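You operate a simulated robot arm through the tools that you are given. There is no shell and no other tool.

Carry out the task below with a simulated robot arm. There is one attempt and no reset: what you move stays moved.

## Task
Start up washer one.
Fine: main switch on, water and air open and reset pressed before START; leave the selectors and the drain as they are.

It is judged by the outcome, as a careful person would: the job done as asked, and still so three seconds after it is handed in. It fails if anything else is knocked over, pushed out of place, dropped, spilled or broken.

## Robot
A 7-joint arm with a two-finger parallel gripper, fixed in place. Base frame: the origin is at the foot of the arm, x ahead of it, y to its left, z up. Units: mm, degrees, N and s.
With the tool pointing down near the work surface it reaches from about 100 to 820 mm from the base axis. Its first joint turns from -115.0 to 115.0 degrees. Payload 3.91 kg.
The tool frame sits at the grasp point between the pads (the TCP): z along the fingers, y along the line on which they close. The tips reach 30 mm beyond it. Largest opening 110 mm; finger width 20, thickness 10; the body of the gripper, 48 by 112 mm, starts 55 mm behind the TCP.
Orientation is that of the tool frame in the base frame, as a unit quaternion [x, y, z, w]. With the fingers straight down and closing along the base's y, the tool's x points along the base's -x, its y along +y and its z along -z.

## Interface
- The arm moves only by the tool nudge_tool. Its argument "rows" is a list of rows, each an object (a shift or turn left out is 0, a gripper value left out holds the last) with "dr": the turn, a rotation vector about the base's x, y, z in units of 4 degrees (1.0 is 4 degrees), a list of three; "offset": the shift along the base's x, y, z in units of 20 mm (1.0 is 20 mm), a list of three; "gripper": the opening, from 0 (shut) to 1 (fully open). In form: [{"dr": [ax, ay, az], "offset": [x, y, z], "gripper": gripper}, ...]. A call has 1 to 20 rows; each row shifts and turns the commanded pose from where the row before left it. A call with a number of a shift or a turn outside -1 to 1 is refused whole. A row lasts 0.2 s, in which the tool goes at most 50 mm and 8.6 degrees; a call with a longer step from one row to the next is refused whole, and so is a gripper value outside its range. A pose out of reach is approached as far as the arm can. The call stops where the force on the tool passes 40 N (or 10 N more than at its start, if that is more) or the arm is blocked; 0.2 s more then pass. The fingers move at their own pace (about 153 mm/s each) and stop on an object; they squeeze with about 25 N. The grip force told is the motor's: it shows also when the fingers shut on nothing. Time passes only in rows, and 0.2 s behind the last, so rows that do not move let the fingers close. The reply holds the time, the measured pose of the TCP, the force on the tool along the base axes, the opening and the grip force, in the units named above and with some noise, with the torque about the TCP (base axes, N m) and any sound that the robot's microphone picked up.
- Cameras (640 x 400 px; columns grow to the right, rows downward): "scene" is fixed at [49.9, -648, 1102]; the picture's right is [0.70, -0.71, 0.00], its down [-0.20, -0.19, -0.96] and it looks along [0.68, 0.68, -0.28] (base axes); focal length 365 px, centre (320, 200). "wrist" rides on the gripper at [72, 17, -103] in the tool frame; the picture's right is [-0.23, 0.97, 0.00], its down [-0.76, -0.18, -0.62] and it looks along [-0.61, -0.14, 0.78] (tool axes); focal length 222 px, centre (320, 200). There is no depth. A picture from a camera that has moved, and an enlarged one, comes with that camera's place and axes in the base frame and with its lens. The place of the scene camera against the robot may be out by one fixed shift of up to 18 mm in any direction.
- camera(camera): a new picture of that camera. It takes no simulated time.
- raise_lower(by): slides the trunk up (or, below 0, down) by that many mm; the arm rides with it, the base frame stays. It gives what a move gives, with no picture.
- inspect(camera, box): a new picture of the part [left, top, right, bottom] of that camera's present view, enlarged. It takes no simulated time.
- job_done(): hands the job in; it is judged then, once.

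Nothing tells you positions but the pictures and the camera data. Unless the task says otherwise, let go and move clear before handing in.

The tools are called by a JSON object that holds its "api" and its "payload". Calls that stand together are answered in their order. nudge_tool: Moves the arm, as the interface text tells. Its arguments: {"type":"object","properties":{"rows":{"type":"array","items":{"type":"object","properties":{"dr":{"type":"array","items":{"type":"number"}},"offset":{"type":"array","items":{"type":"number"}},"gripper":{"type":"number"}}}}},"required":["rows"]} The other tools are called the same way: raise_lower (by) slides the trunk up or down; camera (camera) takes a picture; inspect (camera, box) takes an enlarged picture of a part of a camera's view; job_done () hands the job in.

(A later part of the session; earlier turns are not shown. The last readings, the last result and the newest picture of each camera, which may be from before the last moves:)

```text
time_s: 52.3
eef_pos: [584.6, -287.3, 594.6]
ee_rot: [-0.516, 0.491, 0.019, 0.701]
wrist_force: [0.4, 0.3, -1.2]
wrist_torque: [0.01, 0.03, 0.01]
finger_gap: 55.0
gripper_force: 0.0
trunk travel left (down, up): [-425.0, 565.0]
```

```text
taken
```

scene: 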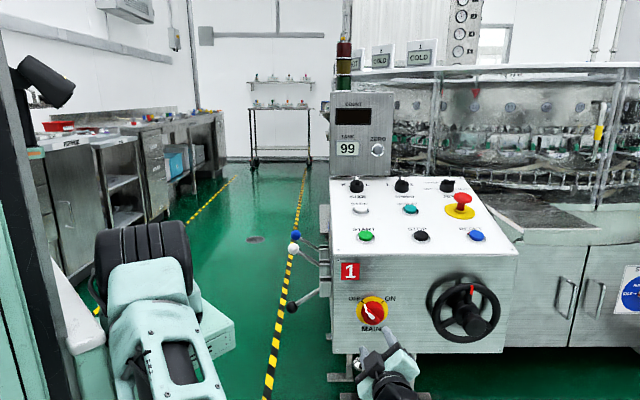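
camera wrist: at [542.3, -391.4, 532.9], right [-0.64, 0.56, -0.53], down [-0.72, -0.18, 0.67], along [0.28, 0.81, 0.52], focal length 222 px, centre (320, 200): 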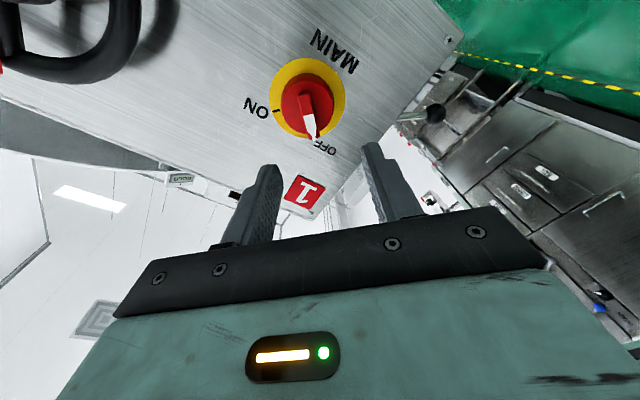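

I'm about 110 mm off the knob with the roll correct. I'll zoom in to refine its position.

{"api": "inspect", "payload": {"camera": "wrist", "box": [240, 40, 400, 140]}}

{"api": "inspect", "payload": {"camera": "scene", "box": [320, 270, 480, 370]}}

```text
4.00 times, centred on (320, 90) of wrist
camera zoom: at [542.3, -391.4, 532.9], right [-0.64, 0.56, -0.53], down [-0.72, -0.18, 0.67], along [0.28, 0.81, 0.52], focal length 888 px, centre (320, 640)
```

zoom: 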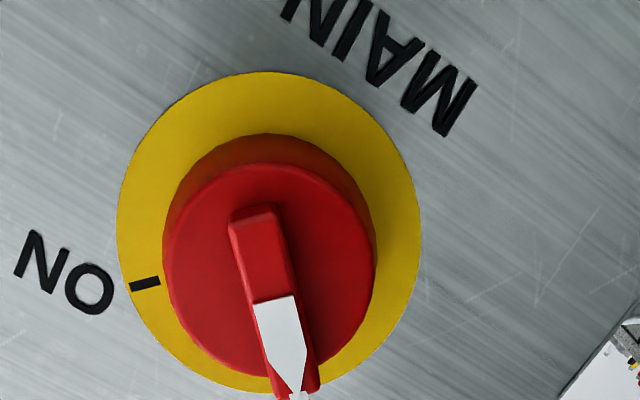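

```text
4.00 times, centred on (400, 320) of scene
camera zoom: at [49.9, -648.0, 1102.0], right [0.7, -0.71, 0.0], down [-0.2, -0.19, -0.96], along [0.68, 0.68, -0.28], focal length 1460 px, centre (0, -280)
```

zoom: 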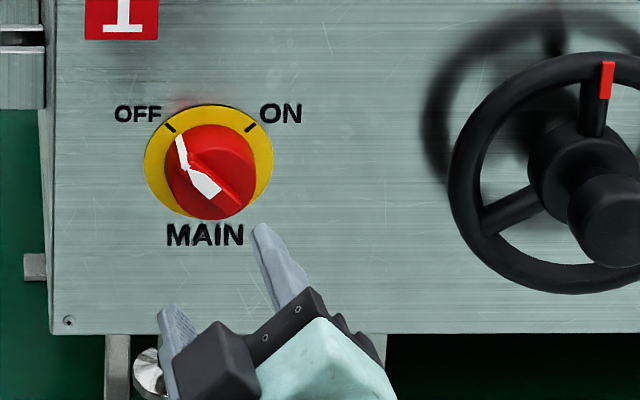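

The bar front centre refines to about (672, -203, 594), and the plate is roughly 27 mm behind it. I'll move to just short of the bar and correct the heading by 2.4°.

{"api": "nudge_tool", "payload": {"rows": [{"dr": [0.03, -0.03, -0.1], "offset": [0.503, 0.45, -0.013]}, {"dr": [0.03, -0.03, -0.1], "offset": [0.503, 0.45, -0.013]}, {"dr": [0.03, -0.03, -0.1], "offset": [0.503, 0.45, -0.013]}, {"dr": [0.03, -0.03, -0.1], "offset": [0.503, 0.45, -0.013]}, {"dr": [0.03, -0.03, -0.1], "offset": [0.503, 0.45, -0.013]}, {"dr": [0.03, -0.03, -0.1], "offset": [0.503, 0.45, -0.013]}, {}]}}

{"api": "camera", "payload": {"camera": "wrist"}}

{"api": "inspect", "payload": {"camera": "scene", "box": [320, 270, 480, 370]}}

```text
time_s: 53.9
eef_pos: [637.1, -252.4, 593.4]
ee_rot: [-0.491, 0.508, -0.015, 0.708]
wrist_force: [0.3, 0.5, -0.6]
wrist_torque: [0.01, 0.02, 0.0]
finger_gap: 54.7
gripper_force: 0.0
trunk travel left (down, up): [-425.0, 565.0]
```

```text
taken
camera wrist: at [587.5, -352.4, 530.8], right [-0.58, 0.62, -0.53], down [-0.74, -0.12, 0.66], along [0.35, 0.77, 0.53], focal length 222 px, centre (320, 200)
```

wrist: 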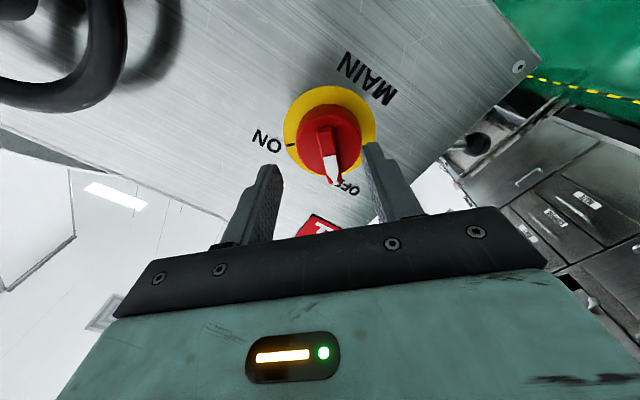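

```text
4.00 times, centred on (400, 320) of scene
camera zoom: at [49.9, -648.0, 1102.0], right [0.7, -0.71, 0.0], down [-0.2, -0.19, -0.96], along [0.68, 0.68, -0.28], focal length 1460 px, centre (0, -280)
```

zoom: 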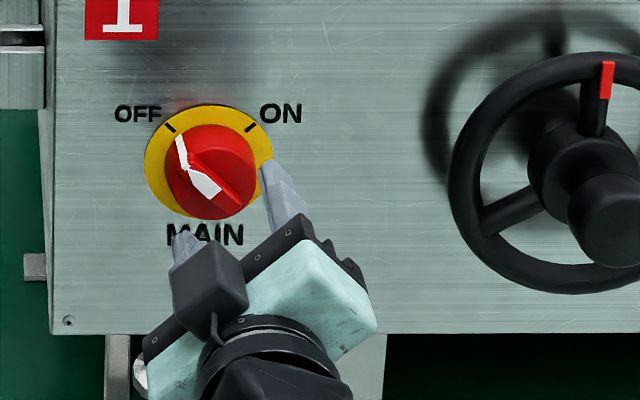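

I'll zoom in again to fine-tune the final approach.

{"api": "inspect", "payload": {"camera": "wrist", "box": [260, 80, 420, 180]}}

{"api": "nudge_tool", "payload": {"rows": [{"dr": [0, 0, 0.33]}, {"dr": [0, 0, 0.33]}, {}]}}

{"api": "inspect", "payload": {"camera": "wrist", "box": [230, 60, 422, 180]}}

```text
4.00 times, centred on (340, 130) of wrist
camera zoom: at [587.5, -352.4, 530.8], right [-0.58, 0.62, -0.53], down [-0.74, -0.12, 0.66], along [0.35, 0.77, 0.53], focal length 888 px, centre (240, 480)
```

zoom: 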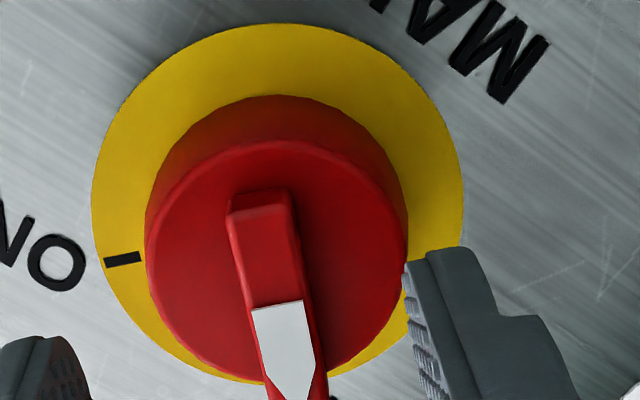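

```text
time_s: 54.7
eef_pos: [637.9, -251.4, 592.8]
ee_rot: [-0.504, 0.495, 0.002, 0.708]
wrist_force: [0.2, -0.2, -0.1]
wrist_torque: [-0.01, 0.0, 0.01]
finger_gap: 54.9
gripper_force: 0.1
trunk travel left (down, up): [-425.0, 565.0]
```

```text
3.33 times, centred on (326, 120) of wrist
camera zoom: at [593.2, -353.5, 531.5], right [-0.61, 0.59, -0.53], down [-0.73, -0.16, 0.66], along [0.31, 0.79, 0.53], focal length 740 px, centre (300, 467)
```

zoom: 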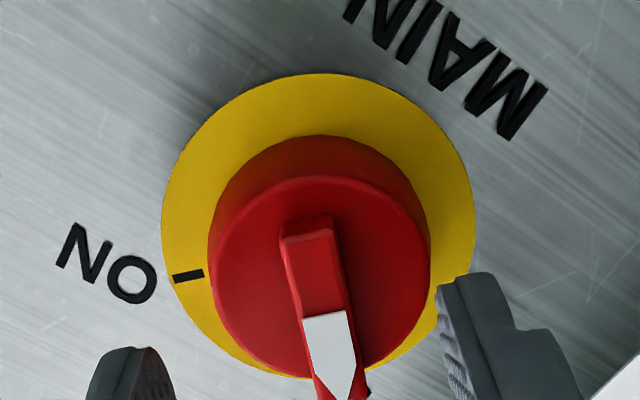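

The axis offset is about 6 mm sideways, and the bar front is about 20 mm ahead of the tips. I'll correct that and move in with small steps.

{"api": "nudge_tool", "payload": {"rows": [{"offset": [-0.2, 0.2, 0]}, {"offset": [0.16, 0.17, 0]}, {"offset": [0.16, 0.17, 0]}, {"offset": [0.16, 0.17, 0]}, {"offset": [0.16, 0.17, 0]}, {"offset": [0.16, 0.17, 0]}, {"offset": [0.16, 0.16, 0]}, {}]}}

{"api": "camera", "payload": {"camera": "wrist"}}

{"api": "inspect", "payload": {"camera": "scene", "box": [320, 270, 480, 370]}}

```text
time_s: 56.5
eef_pos: [649.2, -236.3, 591.3]
ee_rot: [-0.515, 0.501, -0.003, 0.696]
wrist_force: [0.6, 0.3, 0.0]
wrist_torque: [0.01, -0.01, 0.02]
finger_gap: 54.8
gripper_force: 0.2
trunk travel left (down, up): [-425.0, 565.0]
```

```text
taken
camera wrist: at [603.1, -340.6, 533.5], right [-0.61, 0.57, -0.54], down [-0.72, -0.13, 0.68], along [0.32, 0.81, 0.5], focal length 222 px, centre (320, 200)
```

wrist: 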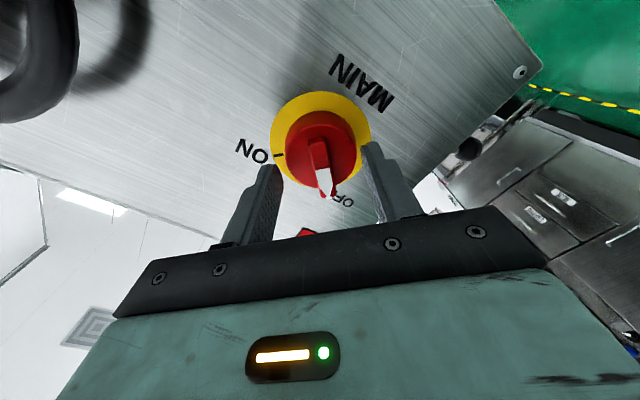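

```text
4.00 times, centred on (400, 320) of scene
camera zoom: at [49.9, -648.0, 1102.0], right [0.7, -0.71, 0.0], down [-0.2, -0.19, -0.96], along [0.68, 0.68, -0.28], focal length 1460 px, centre (0, -280)
```

zoom: 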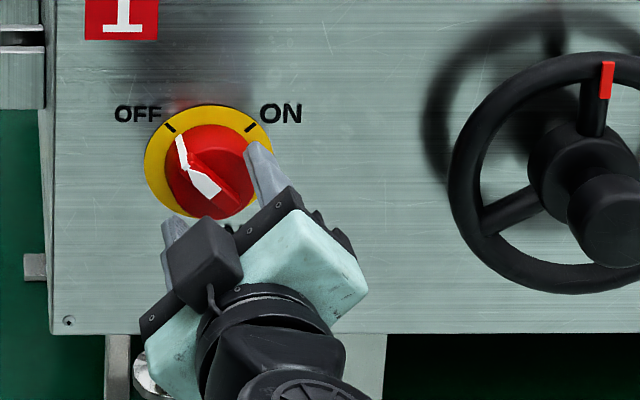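

{"api": "nudge_tool", "payload": {"rows": [{}, {}, {}]}}

```text
time_s: 57.3
eef_pos: [652.0, -235.2, 593.6]
ee_rot: [-0.516, 0.497, -0.005, 0.697]
wrist_force: [-0.3, 0.1, -0.5]
wrist_torque: [0.0, 0.03, 0.03]
finger_gap: 55.1
gripper_force: 0.0
trunk travel left (down, up): [-425.0, 565.0]
```

{"api": "nudge_tool", "payload": {"rows": [{"offset": [-0.1, 0.15, -0.03]}, {"offset": [-0.05, 0.15, -0.03]}, {"offset": [0.1, 0.15, 0]}, {"offset": [0.1, 0.15, 0]}, {}, {}]}}

{"api": "inspect", "payload": {"camera": "wrist", "box": [220, 80, 428, 210]}}

{"api": "inspect", "payload": {"camera": "scene", "box": [320, 270, 480, 370]}}

```text
time_s: 58.7
eef_pos: [649.5, -229.2, 592.4]
ee_rot: [-0.523, 0.501, -0.008, 0.69]
wrist_force: [-0.6, 0.2, -0.2]
wrist_torque: [0.01, 0.02, -0.02]
finger_gap: 55.2
gripper_force: 0.0
trunk travel left (down, up): [-425.0, 565.0]
```

```text
3.08 times, centred on (324, 145) of wrist
camera zoom: at [604.7, -334.4, 536.0], right [-0.61, 0.56, -0.56], down [-0.72, -0.12, 0.68], along [0.32, 0.82, 0.48], focal length 684 px, centre (308, 369)
```

zoom: 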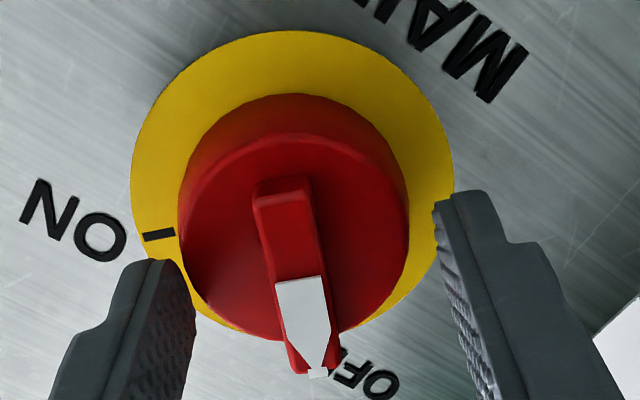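

```text
4.00 times, centred on (400, 320) of scene
camera zoom: at [49.9, -648.0, 1102.0], right [0.7, -0.71, 0.0], down [-0.2, -0.19, -0.96], along [0.68, 0.68, -0.28], focal length 1460 px, centre (0, -280)
```

zoom: 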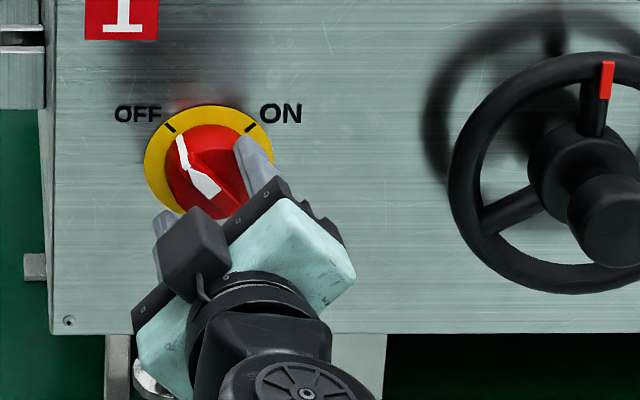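

{"api": "camera", "payload": {"camera": "scene"}}

{"api": "camera", "payload": {"camera": "wrist"}}

```text
taken
```

scene: 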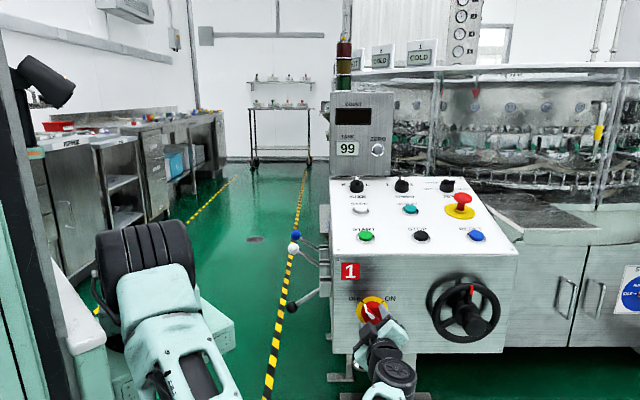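

```text
taken
camera wrist: at [604.7, -334.4, 536.0], right [-0.61, 0.56, -0.56], down [-0.72, -0.12, 0.68], along [0.32, 0.82, 0.48], focal length 222 px, centre (320, 200)
```

wrist: 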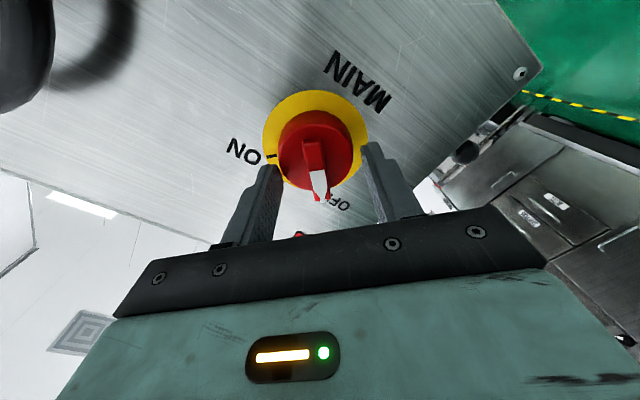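

The arm seems close to a joint limit here. Before gripping I'll back off and rehearse the full 90° roll in free space to see whether it's achievable.

{"api": "nudge_tool", "payload": {"rows": [{"offset": [-0.7, -0.714, 0]}, {"offset": [-0.7, -0.714, 0]}, {"offset": [-0.35, -0.36, 0]}, {"dr": [0.98, 1.0, 0]}, {"dr": [0.98, 1.0, 0]}, {"dr": [0.98, 1.0, 0]}, {"dr": [0.98, 1.0, 0]}, {"dr": [0.98, 1.0, 0]}, {"dr": [0.98, 1.0, 0]}, {"dr": [0.98, 1.0, 0]}, {"dr": [0.98, 1.0, 0]}, {}]}}

{"api": "nudge_tool", "payload": {"rows": [{"dr": [0.98, 1.0, 0]}, {"dr": [0.98, 1.0, 0]}, {"dr": [0.98, 1.0, 0]}, {"dr": [0.98, 1.0, 0]}, {"dr": [0.98, 1.0, 0]}, {"dr": [0.98, 1.0, 0]}, {"dr": [0.98, 1.0, 0]}, {"dr": [0.98, 1.0, 0]}, {}]}}

{"api": "camera", "payload": {"camera": "wrist"}}

{"api": "camera", "payload": {"camera": "scene"}}

```text
time_s: 61.3
eef_pos: [619.0, -245.8, 591.5]
ee_rot: [-0.268, 0.649, 0.273, 0.657]
wrist_force: [-0.4, -0.6, -0.9]
wrist_torque: [0.01, 0.02, 0.01]
finger_gap: 55.1
gripper_force: 0.0
trunk travel left (down, up): [-425.0, 565.0]
```

```text
time_s: 63.3
eef_pos: [620.3, -246.5, 591.7]
ee_rot: [0.001, 0.706, 0.499, 0.502]
wrist_force: [-0.6, -0.6, 0.4]
wrist_torque: [-0.01, 0.01, -0.02]
finger_gap: 54.8
gripper_force: 0.1
trunk travel left (down, up): [-425.0, 565.0]
```

```text
taken
camera wrist: at [501.3, -274.8, 553.8], right [-0.37, 0.38, 0.85], down [0.02, -0.91, 0.41], along [0.93, 0.17, 0.33], focal length 222 px, centre (320, 200)
```

wrist: 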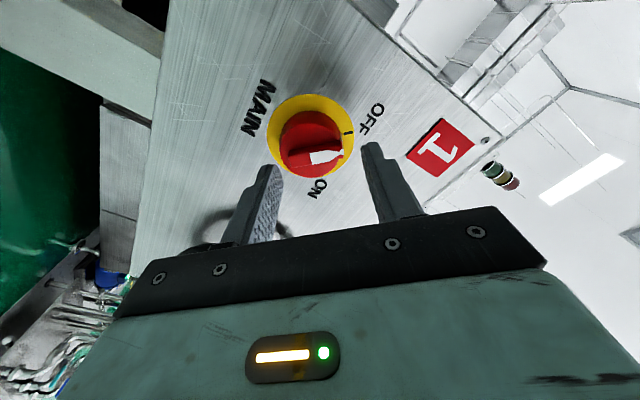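

```text
taken
```

scene: 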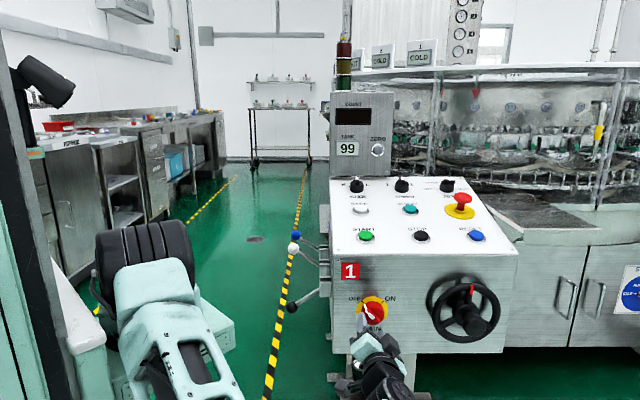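

The roll works at this distance; only the deepest part at -45° was tight. I'll measure the knob from this view too, then grip at about -35° roll, which the 12 mm bar tolerates.

{"api": "inspect", "payload": {"camera": "wrist", "box": [230, 80, 390, 180]}}

{"api": "inspect", "payload": {"camera": "scene", "box": [320, 270, 480, 370]}}

```text
4.00 times, centred on (310, 130) of wrist
camera zoom: at [501.3, -274.8, 553.8], right [-0.37, 0.38, 0.85], down [0.02, -0.91, 0.41], along [0.93, 0.17, 0.33], focal length 888 px, centre (360, 480)
```

zoom: 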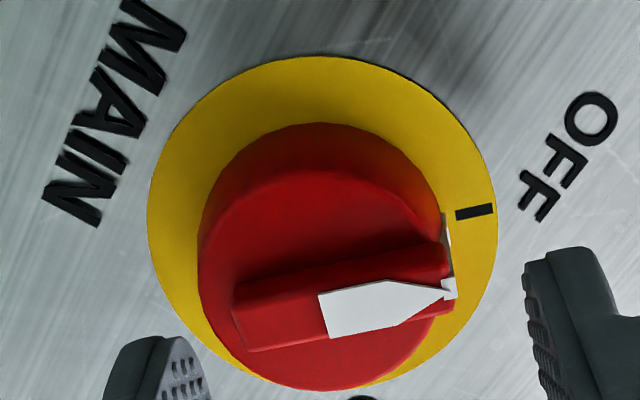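

```text
4.00 times, centred on (400, 320) of scene
camera zoom: at [49.9, -648.0, 1102.0], right [0.7, -0.71, 0.0], down [-0.2, -0.19, -0.96], along [0.68, 0.68, -0.28], focal length 1460 px, centre (0, -280)
```

zoom: 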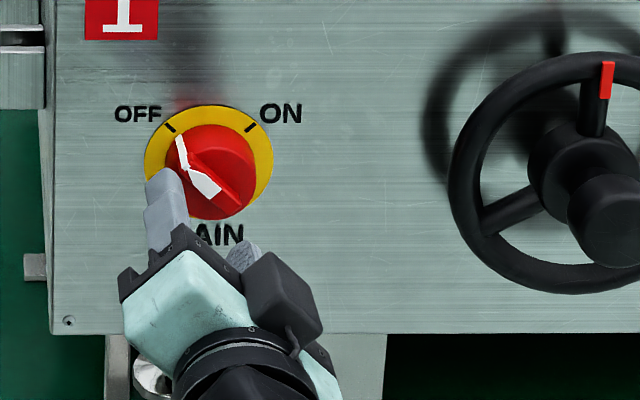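

From two views: knob axis at lateral 627 and z 591, bar front at depth 313, disc face at 325. So the fingertips only need to reach depth of about 321. I'll roll back and line up.

{"api": "nudge_tool", "payload": {"rows": [{"dr": [-0.98, -1.0, 0], "offset": [0.03, -0.03, 0]}, {"dr": [-0.98, -1.0, 0], "offset": [0.03, -0.03, 0]}, {"dr": [-0.98, -1.0, 0], "offset": [0.03, -0.03, 0]}, {"dr": [-0.98, -1.0, 0], "offset": [0.03, -0.03, 0]}, {"dr": [-0.98, -1.0, 0], "offset": [0.03, -0.03, 0]}, {"dr": [-0.98, -1.0, 0], "offset": [0.03, -0.03, 0]}, {"dr": [-0.98, -1.0, 0], "offset": [0.03, -0.03, 0]}, {"dr": [-0.98, -1.0, 0], "offset": [0.03, -0.03, 0]}, {"dr": [-0.98, -1.0, 0], "offset": [0.03, -0.03, 0]}, {"dr": [-0.98, -1.0, 0], "offset": [0.03, -0.03, 0]}, {"dr": [-0.98, -1.0, 0], "offset": [0.03, -0.03, 0]}, {"dr": [-0.98, -1.0, 0], "offset": [0.03, -0.03, 0]}, {"dr": [-0.98, -1.0, 0], "offset": [0.03, -0.03, 0]}, {"dr": [-0.98, -1.0, 0], "offset": [0.03, -0.03, 0]}, {"dr": [-0.8, -0.8, 0], "offset": [0.03, -0.03, 0]}, {}, {}]}}

```text
time_s: 67.1
eef_pos: [618.6, -284.8, 592.7]
ee_rot: [-0.509, 0.538, 0.026, 0.672]
wrist_force: [-0.3, 0.5, 0.5]
wrist_torque: [0.02, 0.03, 0.0]
finger_gap: 55.0
gripper_force: 0.0
trunk travel left (down, up): [-425.0, 565.0]
stopped in row 17: the arm was blocked; the commanded pose is now the measured one
```

The arm is pinned by a joint limit at that roll. I'll use a gentler roll of about -20° and let the closing fingers settle onto the bar.

{"api": "nudge_tool", "payload": {"rows": [{"dr": [0.93, 0.56, 0], "offset": [0.076, 0.28, -0.017]}, {"dr": [0.93, 0.56, 0], "offset": [0.076, 0.28, -0.017]}, {"dr": [0.93, 0.56, 0], "offset": [0.076, 0.28, -0.017]}, {"dr": [0.93, 0.56, 0], "offset": [0.076, 0.28, -0.017]}, {"dr": [0.93, 0.56, 0], "offset": [0.076, 0.28, -0.017]}, {}, {}]}}

{"api": "camera", "payload": {"camera": "scene"}}

```text
time_s: 68.7
eef_pos: [625.4, -263.1, 591.7]
ee_rot: [-0.394, 0.594, 0.157, 0.684]
wrist_force: [0.3, 0.2, -0.1]
wrist_torque: [0.01, 0.04, 0.02]
finger_gap: 55.1
gripper_force: 0.0
trunk travel left (down, up): [-425.0, 565.0]
```

```text
taken
```

scene: 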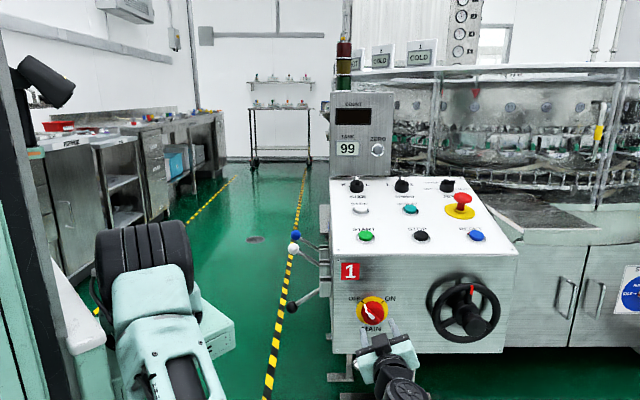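

The pose holds well at -20°. I'll move in to finger depth now.

{"api": "nudge_tool", "payload": {"rows": [{"offset": [0.19, 0.23, 0]}, {"offset": [0.19, 0.23, 0]}, {"offset": [0.19, 0.23, 0]}, {"offset": [0.19, 0.23, 0]}, {"offset": [0.19, 0.23, 0]}, {"offset": [0.19, 0.23, 0]}, {}, {}]}}

{"api": "inspect", "payload": {"camera": "wrist", "box": [220, 80, 428, 210]}}

{"api": "inspect", "payload": {"camera": "scene", "box": [320, 270, 480, 370]}}

```text
time_s: 70.5
eef_pos: [647.5, -236.4, 591.5]
ee_rot: [-0.397, 0.596, 0.153, 0.681]
wrist_force: [-0.3, 0.5, 0.0]
wrist_torque: [-0.01, 0.0, -0.01]
finger_gap: 55.1
gripper_force: 0.1
trunk travel left (down, up): [-425.0, 565.0]
```

```text
3.08 times, centred on (324, 145) of wrist
camera zoom: at [580.6, -320.6, 520.7], right [-0.72, 0.68, -0.14], down [-0.49, -0.36, 0.79], along [0.49, 0.64, 0.6], focal length 684 px, centre (308, 369)
```

zoom: 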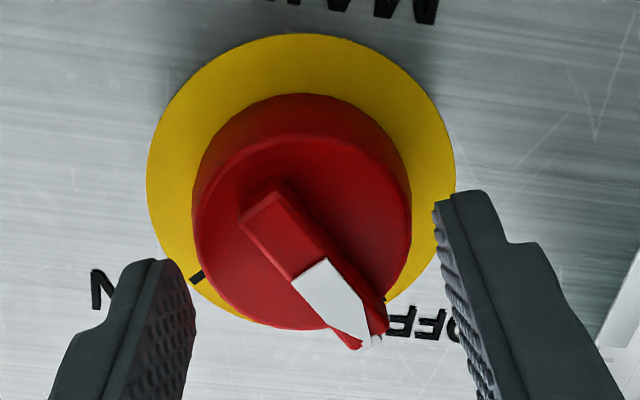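

```text
4.00 times, centred on (400, 320) of scene
camera zoom: at [49.9, -648.0, 1102.0], right [0.7, -0.71, 0.0], down [-0.2, -0.19, -0.96], along [0.68, 0.68, -0.28], focal length 1460 px, centre (0, -280)
```

zoom: 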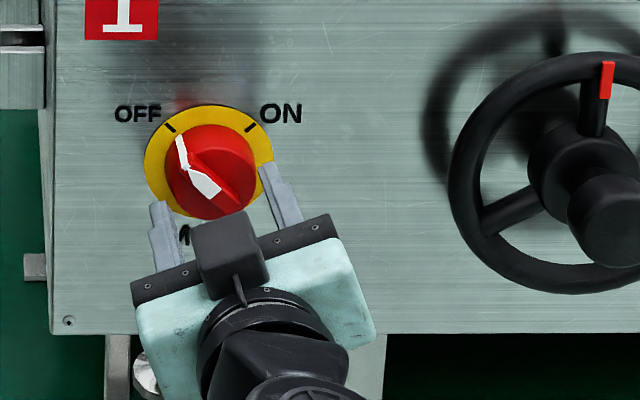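

The bar is centred between the fingers. I'll go in the last 8 mm and close.

{"api": "nudge_tool", "payload": {"rows": [{"offset": [0.15, 0.17, 0]}, {"offset": [0.15, 0.17, 0]}, {}, {}]}}

{"api": "nudge_tool", "payload": {"rows": [{"gripper": 0.3}, {"gripper": 0.1}, {"gripper": 0}, {}, {}]}}

{"api": "inspect", "payload": {"camera": "wrist", "box": [220, 80, 428, 210]}}

{"api": "inspect", "payload": {"camera": "scene", "box": [320, 270, 480, 370]}}

```text
time_s: 71.5
eef_pos: [652.1, -232.3, 589.5]
ee_rot: [-0.398, 0.597, 0.152, 0.679]
wrist_force: [0.1, 0.1, 0.2]
wrist_torque: [0.01, -0.02, -0.02]
finger_gap: 55.0
gripper_force: 0.0
trunk travel left (down, up): [-425.0, 565.0]
```

```text
time_s: 72.1
eef_pos: [651.9, -234.4, 591.7]
ee_rot: [-0.403, 0.597, 0.148, 0.678]
wrist_force: [-17.7, -2.8, -5.3]
wrist_torque: [0.02, -0.13, 0.04]
finger_gap: 20.5
gripper_force: 9.6
trunk travel left (down, up): [-425.0, 565.0]
stopped in row 2: the force on the tool passed its limit at 41 N (the readings are from after the stop); the commanded pose is now the measured one
```

```text
3.08 times, centred on (324, 145) of wrist
camera zoom: at [586.2, -319.4, 522.5], right [-0.72, 0.68, -0.15], down [-0.49, -0.35, 0.8], along [0.49, 0.65, 0.59], focal length 684 px, centre (308, 369)
```

zoom: 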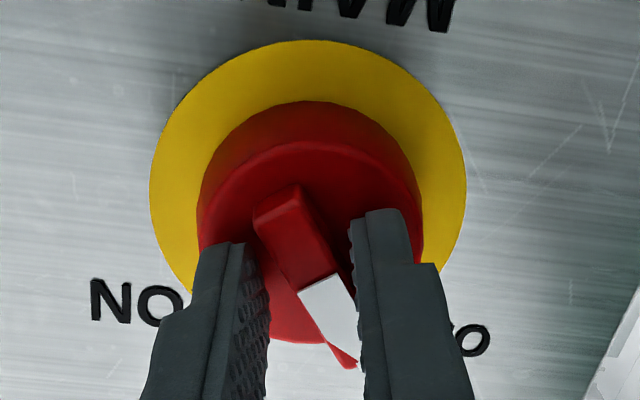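

```text
4.00 times, centred on (400, 320) of scene
camera zoom: at [49.9, -648.0, 1102.0], right [0.7, -0.71, 0.0], down [-0.2, -0.19, -0.96], along [0.68, 0.68, -0.28], focal length 1460 px, centre (0, -280)
```

zoom: 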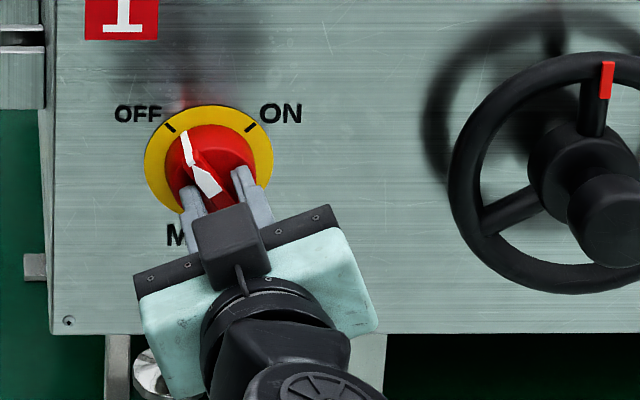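

The bar is caught and has already turned slightly toward ON. I'll finish closing, then begin rolling clockwise.

{"api": "nudge_tool", "payload": {"rows": [{"gripper": 0}, {}, {}]}}

{"api": "nudge_tool", "payload": {"rows": [{"dr": [0.5, 0.51, 0]}, {"dr": [0.5, 0.51, 0]}, {"dr": [0.5, 0.51, 0]}, {"dr": [0.5, 0.51, 0]}, {"dr": [0.5, 0.51, 0]}, {"dr": [0.5, 0.51, 0]}, {"dr": [0.5, 0.51, 0]}, {"dr": [0.5, 0.51, 0]}]}}

{"api": "inspect", "payload": {"camera": "scene", "box": [320, 270, 480, 370]}}

{"api": "inspect", "payload": {"camera": "wrist", "box": [220, 80, 428, 210]}}

```text
time_s: 72.9
eef_pos: [651.9, -233.4, 592.0]
ee_rot: [-0.404, 0.597, 0.151, 0.677]
wrist_force: [-33.3, 3.6, -13.3]
wrist_torque: [-0.06, 0.0, 0.33]
finger_gap: 17.5
gripper_force: 25.4
trunk travel left (down, up): [-425.0, 565.0]
```

```text
time_s: 73.4
eef_pos: [650.6, -232.7, 590.8]
ee_rot: [-0.384, 0.608, 0.175, 0.672]
wrist_force: [-20.7, -2.7, -4.3]
wrist_torque: [-0.29, 0.33, 0.01]
finger_gap: 12.1
gripper_force: 25.5
trunk travel left (down, up): [-425.0, 565.0]
stopped in row 2: the force on the tool passed its limit at 47 N (the readings are from after the stop); the commanded pose is now the measured one
```

```text
4.00 times, centred on (400, 320) of scene
camera zoom: at [49.9, -648.0, 1102.0], right [0.7, -0.71, 0.0], down [-0.2, -0.19, -0.96], along [0.68, 0.68, -0.28], focal length 1460 px, centre (0, -280)
```

zoom: 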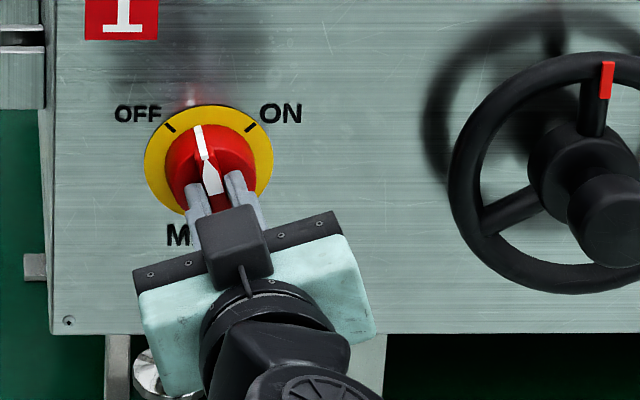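

```text
3.08 times, centred on (324, 145) of wrist
camera zoom: at [582.3, -315.4, 520.6], right [-0.73, 0.68, -0.08], down [-0.45, -0.39, 0.8], along [0.51, 0.62, 0.59], focal length 684 px, centre (308, 369)
```

zoom: 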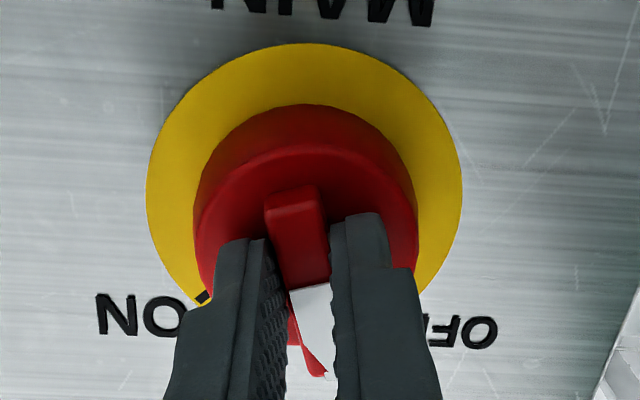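

The bar is now gripped squarely at 12 mm. I'll relieve the side load by a few mm and continue rolling in small steps.

{"api": "nudge_tool", "payload": {"rows": [{"offset": [-0.18, 0.04, 0]}, {}]}}

{"api": "nudge_tool", "payload": {"rows": [{"dr": [0.6, 0.61, 0]}, {"dr": [0.6, 0.61, 0]}, {"dr": [0.6, 0.61, 0]}, {"dr": [0.6, 0.61, 0]}, {"dr": [0.6, 0.61, 0]}, {"dr": [0.6, 0.61, 0]}]}}

{"api": "inspect", "payload": {"camera": "scene", "box": [320, 270, 480, 370]}}

```text
time_s: 74.1
eef_pos: [651.0, -233.3, 590.9]
ee_rot: [-0.381, 0.61, 0.17, 0.673]
wrist_force: [35.1, 15.1, -7.5]
wrist_torque: [-0.07, 0.05, -0.78]
finger_gap: 11.8
gripper_force: 44.8
trunk travel left (down, up): [-425.0, 565.0]
stopped in row 2: the force on the tool passed its limit at 43 N (the readings are from after the stop); the commanded pose is now the measured one
```

```text
time_s: 75.5
eef_pos: [651.0, -235.1, 590.8]
ee_rot: [-0.268, 0.665, 0.292, 0.633]
wrist_force: [33.8, 6.5, -9.5]
wrist_torque: [0.18, -0.19, -0.92]
finger_gap: 11.8
gripper_force: 44.6
trunk travel left (down, up): [-425.0, 565.0]
```

```text
4.00 times, centred on (400, 320) of scene
camera zoom: at [49.9, -648.0, 1102.0], right [0.7, -0.71, 0.0], down [-0.2, -0.19, -0.96], along [0.68, 0.68, -0.28], focal length 1460 px, centre (0, -280)
```

zoom: 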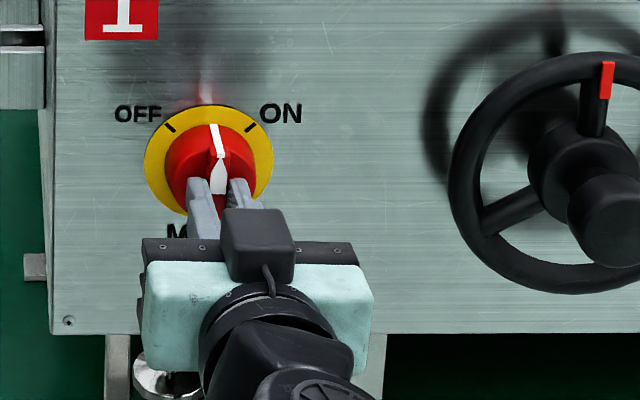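

The knob turns with the tool and is now at about vertical. I'll relieve slightly and continue to ON.

{"api": "nudge_tool", "payload": {"rows": [{"offset": [0.07, 0.01, 0]}, {"dr": [0.6, 0.61, 0]}, {"dr": [0.6, 0.61, 0]}, {"dr": [0.6, 0.61, 0]}, {"dr": [0.6, 0.61, 0]}, {"dr": [0.6, 0.61, 0]}, {"dr": [0.6, 0.61, 0]}, {"dr": [0.6, 0.61, 0]}, {"dr": [0.6, 0.61, 0]}]}}

{"api": "inspect", "payload": {"camera": "scene", "box": [320, 270, 480, 370]}}

```text
time_s: 77.5
eef_pos: [651.4, -234.6, 590.1]
ee_rot: [-0.107, 0.704, 0.44, 0.547]
wrist_force: [-31.7, -14.6, -16.2]
wrist_torque: [-0.53, 0.51, 0.05]
finger_gap: 11.9
gripper_force: 44.5
trunk travel left (down, up): [-425.0, 565.0]
```

```text
4.00 times, centred on (400, 320) of scene
camera zoom: at [49.9, -648.0, 1102.0], right [0.7, -0.71, 0.0], down [-0.2, -0.19, -0.96], along [0.68, 0.68, -0.28], focal length 1460 px, centre (0, -280)
```

zoom: 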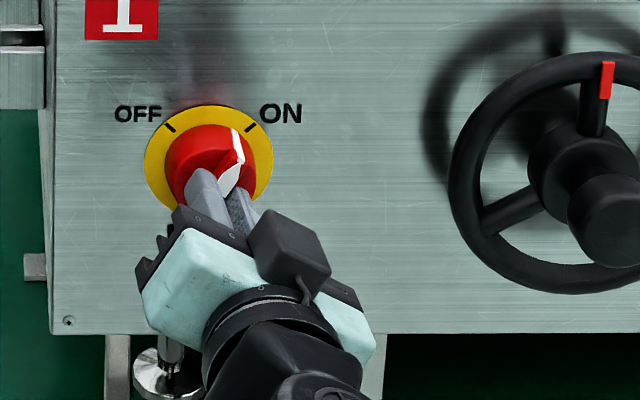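

{"api": "nudge_tool", "payload": {"rows": [{"offset": [-0.05, -0.02, 0.01]}, {"dr": [0.5, 0.51, 0]}, {"dr": [0.5, 0.51, 0]}, {"dr": [0.5, 0.51, 0]}, {"dr": [0.5, 0.51, 0]}, {"dr": [0.5, 0.51, 0]}, {"dr": [0.5, 0.51, 0]}, {}]}}

{"api": "inspect", "payload": {"camera": "scene", "box": [320, 270, 480, 370]}}

{"api": "camera", "payload": {"camera": "wrist"}}

```text
time_s: 79.3
eef_pos: [651.1, -234.7, 590.1]
ee_rot: [-0.002, 0.709, 0.519, 0.477]
wrist_force: [1.4, -5.8, -30.1]
wrist_torque: [-1.73, 0.27, 0.09]
finger_gap: 12.5
gripper_force: 45.4
trunk travel left (down, up): [-425.0, 565.0]
```

```text
4.00 times, centred on (400, 320) of scene
camera zoom: at [49.9, -648.0, 1102.0], right [0.7, -0.71, 0.0], down [-0.2, -0.19, -0.96], along [0.68, 0.68, -0.28], focal length 1460 px, centre (0, -280)
```

zoom: 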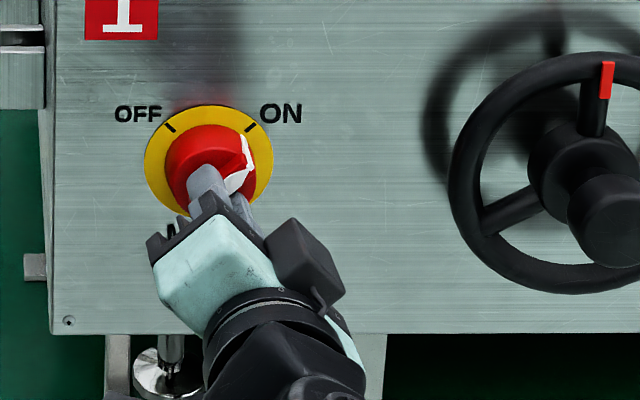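

```text
taken
camera wrist: at [532.3, -267.8, 555.1], right [-0.36, 0.34, 0.87], down [0.08, -0.92, 0.39], along [0.93, 0.21, 0.3], focal length 222 px, centre (320, 200)
```

wrist: 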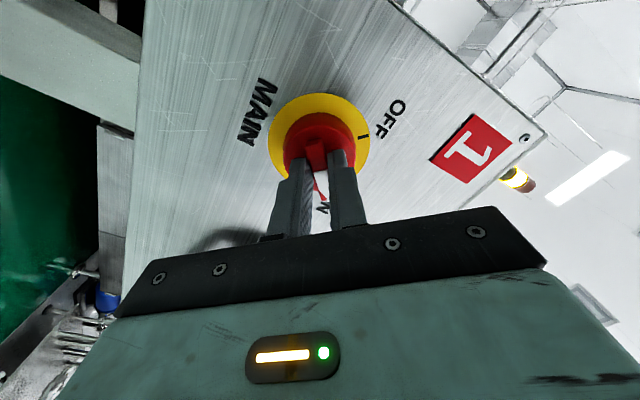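

The knob is at its ON stop: the torque rose and the beacon tower has a lit yellow section. I'll release and back straight out.

{"api": "nudge_tool", "payload": {"rows": [{"gripper": 0.4}, {}, {"offset": [-0.5, -0.5, 0]}, {"offset": [-0.7, -0.71, 0]}, {"offset": [-0.7, -0.71, 0]}, {"offset": [-0.7, -0.71, 0]}, {"offset": [-0.7, -0.71, 0]}, {"offset": [-0.7, -0.71, 0]}, {}]}}

{"api": "inspect", "payload": {"camera": "scene", "box": [320, 270, 480, 370]}}

{"api": "camera", "payload": {"camera": "scene"}}

{"api": "camera", "payload": {"camera": "wrist"}}

```text
time_s: 81.3
eef_pos: [575.7, -307.2, 592.3]
ee_rot: [-0.007, 0.706, 0.524, 0.476]
wrist_force: [0.0, -0.2, 0.2]
wrist_torque: [0.03, 0.02, 0.0]
finger_gap: 44.1
gripper_force: 0.1
trunk travel left (down, up): [-425.0, 565.0]
```

```text
4.00 times, centred on (400, 320) of scene
camera zoom: at [49.9, -648.0, 1102.0], right [0.7, -0.71, 0.0], down [-0.2, -0.19, -0.96], along [0.68, 0.68, -0.28], focal length 1460 px, centre (0, -280)
```

zoom: 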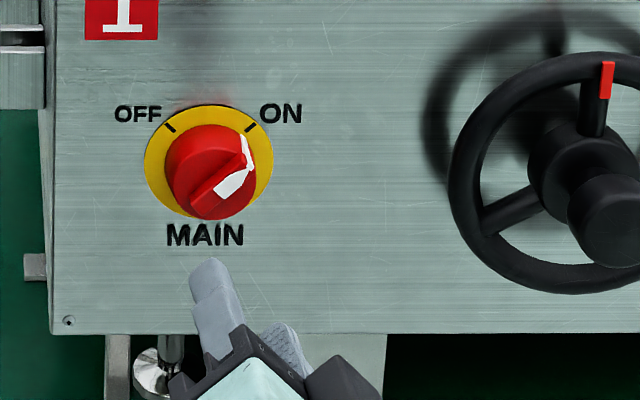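

```text
taken
```

scene: 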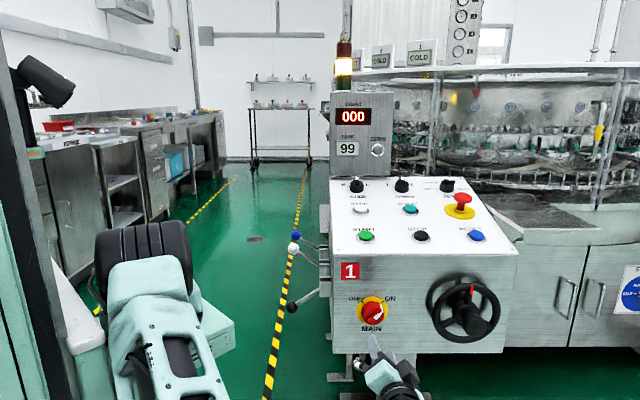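

```text
taken
camera wrist: at [457.3, -342.6, 556.5], right [-0.37, 0.32, 0.87], down [0.09, -0.92, 0.38], along [0.92, 0.22, 0.31], focal length 222 px, centre (320, 200)
```

wrist: 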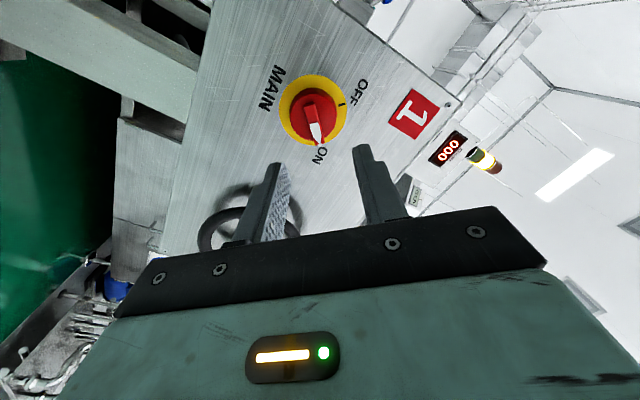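

MAIN is ON: the display shows 000 and the yellow lamp is lit. Next comes RESET (blue), then START (green). I'll undo the roll, point the tool down and rise.

{"api": "nudge_tool", "payload": {"rows": [{"dr": [-0.98, -1.0, 0], "offset": [-0.4, -0.1, 0.2], "gripper": 0}, {"dr": [-0.98, -1.0, 0], "offset": [-0.4, -0.1, 0.2]}, {"dr": [-0.98, -1.0, 0], "offset": [-0.4, -0.1, 0.2]}, {"dr": [-0.98, -1.0, 0], "offset": [-0.4, -0.1, 0.2]}, {"dr": [-0.98, -1.0, 0], "offset": [-0.4, -0.1, 0.2]}, {"dr": [-0.98, -1.0, 0], "offset": [-0.4, -0.1, 0.2]}, {"dr": [-0.98, -1.0, 0], "offset": [-0.4, -0.1, 0.2]}, {"dr": [-0.98, -1.0, 0], "offset": [-0.4, -0.1, 0.2]}, {}]}}

{"api": "nudge_tool", "payload": {"rows": [{"dr": [-1.0, 0.98, 0], "offset": [0, 0, 0.4]}, {"dr": [-1.0, 0.98, 0], "offset": [0, 0, 0.4]}, {"dr": [-1.0, 0.98, 0], "offset": [0, 0, 0.4]}, {"dr": [-1.0, 0.98, 0], "offset": [0, 0, 0.4]}, {"dr": [-1.0, 0.98, 0], "offset": [0, 0, 0.4]}, {"dr": [-1.0, 0.98, 0], "offset": [0, 0, 0.4]}, {"dr": [-1.0, 0.98, 0], "offset": [0, 0, 0.4]}, {"dr": [-1.0, 0.98, 0], "offset": [0, 0, 0.4]}, {"dr": [-1.0, 0.98, 0], "offset": [0, 0, 0.4]}, {"dr": [-1.0, 0.98, 0], "offset": [0, 0, 0.4]}, {}]}}

{"api": "camera", "payload": {"camera": "scene"}}

```text
time_s: 83.3
eef_pos: [504.5, -332.5, 621.7]
ee_rot: [-0.27, 0.664, 0.29, 0.634]
wrist_force: [-0.6, 0.1, 0.2]
wrist_torque: [0.02, 0.01, 0.04]
finger_gap: 0.0
gripper_force: 25.0
trunk travel left (down, up): [-425.0, 565.0]
```

```text
time_s: 85.7
eef_pos: [506.2, -330.2, 703.1]
ee_rot: [-0.356, 0.892, 0.123, 0.251]
wrist_force: [0.4, 0.1, 0.1]
wrist_torque: [0.02, -0.03, -0.01]
finger_gap: 0.0
gripper_force: 24.4
trunk travel left (down, up): [-425.0, 565.0]
```

```text
taken
```

scene: 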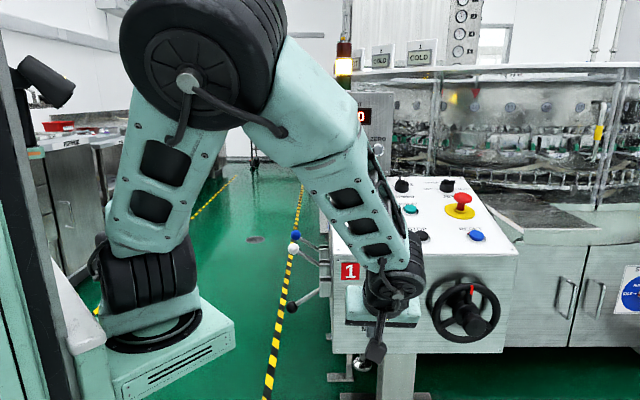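

The elbow is now up in a good configuration. I'll raise the trunk and swing the tool over the panel, tilted outward for reach.

{"api": "raise_lower", "payload": {"by": 220}}

{"api": "nudge_tool", "payload": {"rows": [{"dr": [0, 0, -0.95], "offset": [0.6, 0.1, 0.1]}, {"dr": [0, 0, -0.95], "offset": [0.6, 0.1, 0.1]}, {"dr": [0, 0, -0.95], "offset": [0.6, 0.1, 0.1]}, {"dr": [0, 0, -0.95], "offset": [0.6, 0.1, 0.1]}, {"dr": [0, 0, -0.95], "offset": [0.6, 0.1, 0.1]}, {"dr": [0, 0, -0.95], "offset": [0.6, 0.1, 0.1]}, {"dr": [0, 0, -0.95], "offset": [0.6, 0.1, 0.1]}, {"dr": [0, 0, -0.95], "offset": [0.6, 0.1, 0.1]}, {"dr": [0, 0, -0.95], "offset": [0.6, 0.1, 0.1]}, {"dr": [0, 0, -0.95], "offset": [0.6, 0.1, 0.1]}, {"dr": [0, 0, -0.95], "offset": [0.6, 0.1, 0.1]}, {"dr": [0, 0, -0.95], "offset": [0.6, 0.1, 0.1]}, {"dr": [0, 0, -0.95], "offset": [0.6, 0.1, 0.1]}, {"dr": [0, 0, -0.95], "offset": [0.6, 0.1, 0.1]}, {"dr": [0, 0, -0.95], "offset": [0.6, 0.1, 0.1]}, {"dr": [0, 0, -0.95], "offset": [0.6, 0.1, 0.1]}, {"dr": [0, 0, -0.95], "offset": [0.6, 0.1, 0.1]}, {}]}}

{"api": "camera", "payload": {"camera": "wrist"}}

{"api": "camera", "payload": {"camera": "scene"}}

```text
time_s: 88.0
eef_pos: [505.9, -331.7, 923.9]
ee_rot: [-0.356, 0.892, 0.123, 0.252]
wrist_force: [0.1, 0.3, -0.1]
wrist_torque: [0.01, 0.02, 0.0]
finger_gap: 0.2
gripper_force: 24.4
trunk travel left (down, up): [-645.0, 345.0]
```

```text
time_s: 91.8
eef_pos: [710.3, -295.2, 956.8]
ee_rot: [0.177, 0.944, -0.03, 0.278]
wrist_force: [1.0, -0.2, -0.7]
wrist_torque: [0.01, 0.01, 0.0]
finger_gap: 0.0
gripper_force: 25.1
trunk travel left (down, up): [-645.0, 345.0]
```

```text
taken
camera wrist: at [605.6, -241.5, 1006.5], right [0.52, 0.84, 0.16], down [0.21, -0.31, 0.93], along [0.83, -0.45, -0.34], focal length 222 px, centre (320, 200)
```

wrist: 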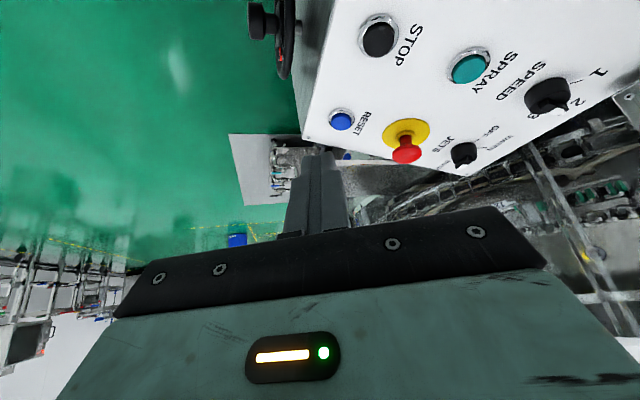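

```text
taken
```

scene: 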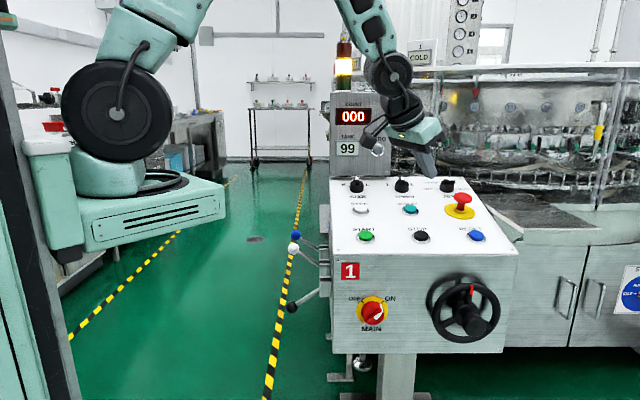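

RESET triangulates to (899, -331, 767) and START to about (714, -146, 770). The panel slopes about 9°. I'll hover over RESET first.

{"api": "nudge_tool", "payload": {"rows": [{"offset": [0.9, -0.165, -0.2]}, {"offset": [0.9, -0.165, -0.2]}, {"offset": [0.9, -0.165, -0.2]}, {"offset": [0.9, -0.165, -0.2]}, {"offset": [0.9, -0.165, -0.2]}, {"offset": [0.9, -0.165, -0.2]}, {"offset": [0.9, -0.165, -0.2]}, {"offset": [0.9, -0.165, -0.2]}, {"offset": [0.9, -0.165, -0.2]}, {"offset": [0.9, -0.165, -0.2]}, {"offset": [0, 0, -0.8]}, {"offset": [0, 0, -0.8]}, {"offset": [0, 0, -0.8]}, {"offset": [0, 0, -0.8]}, {}, {}]}}

{"api": "camera", "payload": {"camera": "wrist"}}

{"api": "inspect", "payload": {"camera": "scene", "box": [320, 130, 520, 255]}}

```text
time_s: 95.2
eef_pos: [889.2, -329.6, 851.3]
ee_rot: [0.176, 0.944, -0.031, 0.279]
wrist_force: [0.1, -0.1, -0.9]
wrist_torque: [-0.01, 0.02, -0.04]
finger_gap: 0.0
gripper_force: 24.5
trunk travel left (down, up): [-645.0, 345.0]
```

```text
taken
camera wrist: at [784.9, -275.6, 901.6], right [0.52, 0.84, 0.16], down [0.21, -0.31, 0.93], along [0.83, -0.44, -0.34], focal length 222 px, centre (320, 200)
```

wrist: 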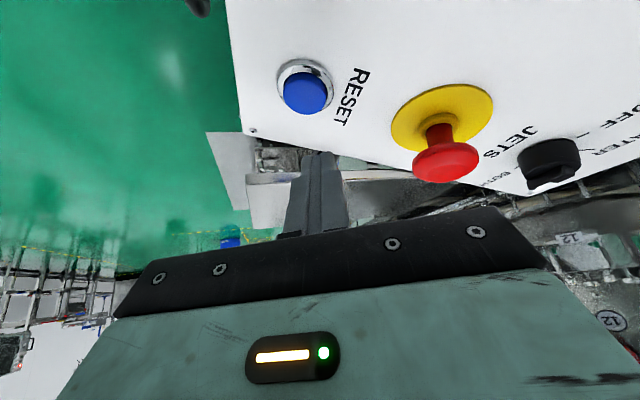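

```text
3.20 times, centred on (420, 192) of scene
camera zoom: at [49.9, -648.0, 1102.0], right [0.7, -0.71, 0.0], down [-0.2, -0.19, -0.96], along [0.68, 0.68, -0.28], focal length 1168 px, centre (0, 224)
```

zoom: 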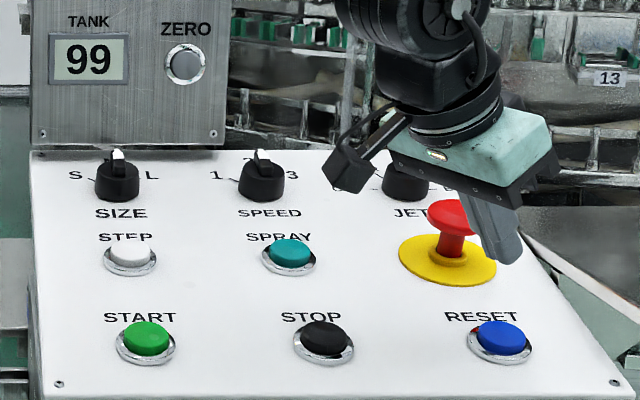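

The tip is right above RESET and clear of the E-stop. I'll press down gently.

{"api": "nudge_tool", "payload": {"rows": [{"offset": [0, 0, -0.9]}, {"offset": [0, 0, -0.9]}, {"offset": [0, 0, -0.2]}, {"offset": [0, 0, -0.2]}, {"offset": [0, 0, -0.2]}, {"offset": [0, 0, -0.15]}, {"offset": [0, 0, -0.15]}, {"offset": [0, 0, -0.15]}, {"offset": [0, 0, -0.15]}]}}

{"api": "inspect", "payload": {"camera": "scene", "box": [400, 160, 520, 260]}}

```text
time_s: 97.2
eef_pos: [891.6, -330.6, 795.1]
ee_rot: [0.176, 0.943, -0.03, 0.28]
wrist_force: [0.8, 0.3, 5.3]
wrist_torque: [0.07, -0.05, -0.01]
finger_gap: 0.0
gripper_force: 25.6
trunk travel left (down, up): [-645.0, 345.0]
heard: click
```

```text
4.00 times, centred on (460, 210) of scene
camera zoom: at [49.9, -648.0, 1102.0], right [0.7, -0.71, 0.0], down [-0.2, -0.19, -0.96], along [0.68, 0.68, -0.28], focal length 1460 px, centre (-240, 160)
```

zoom: 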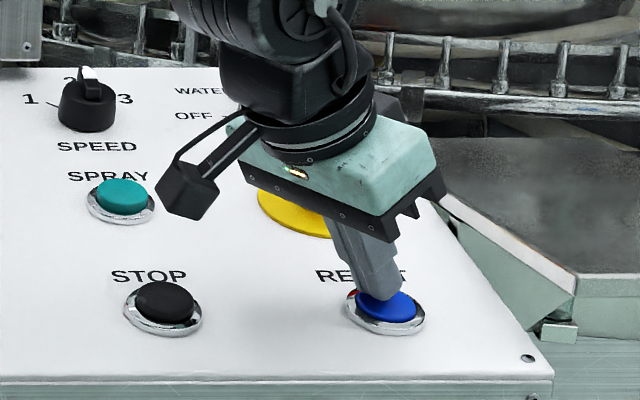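

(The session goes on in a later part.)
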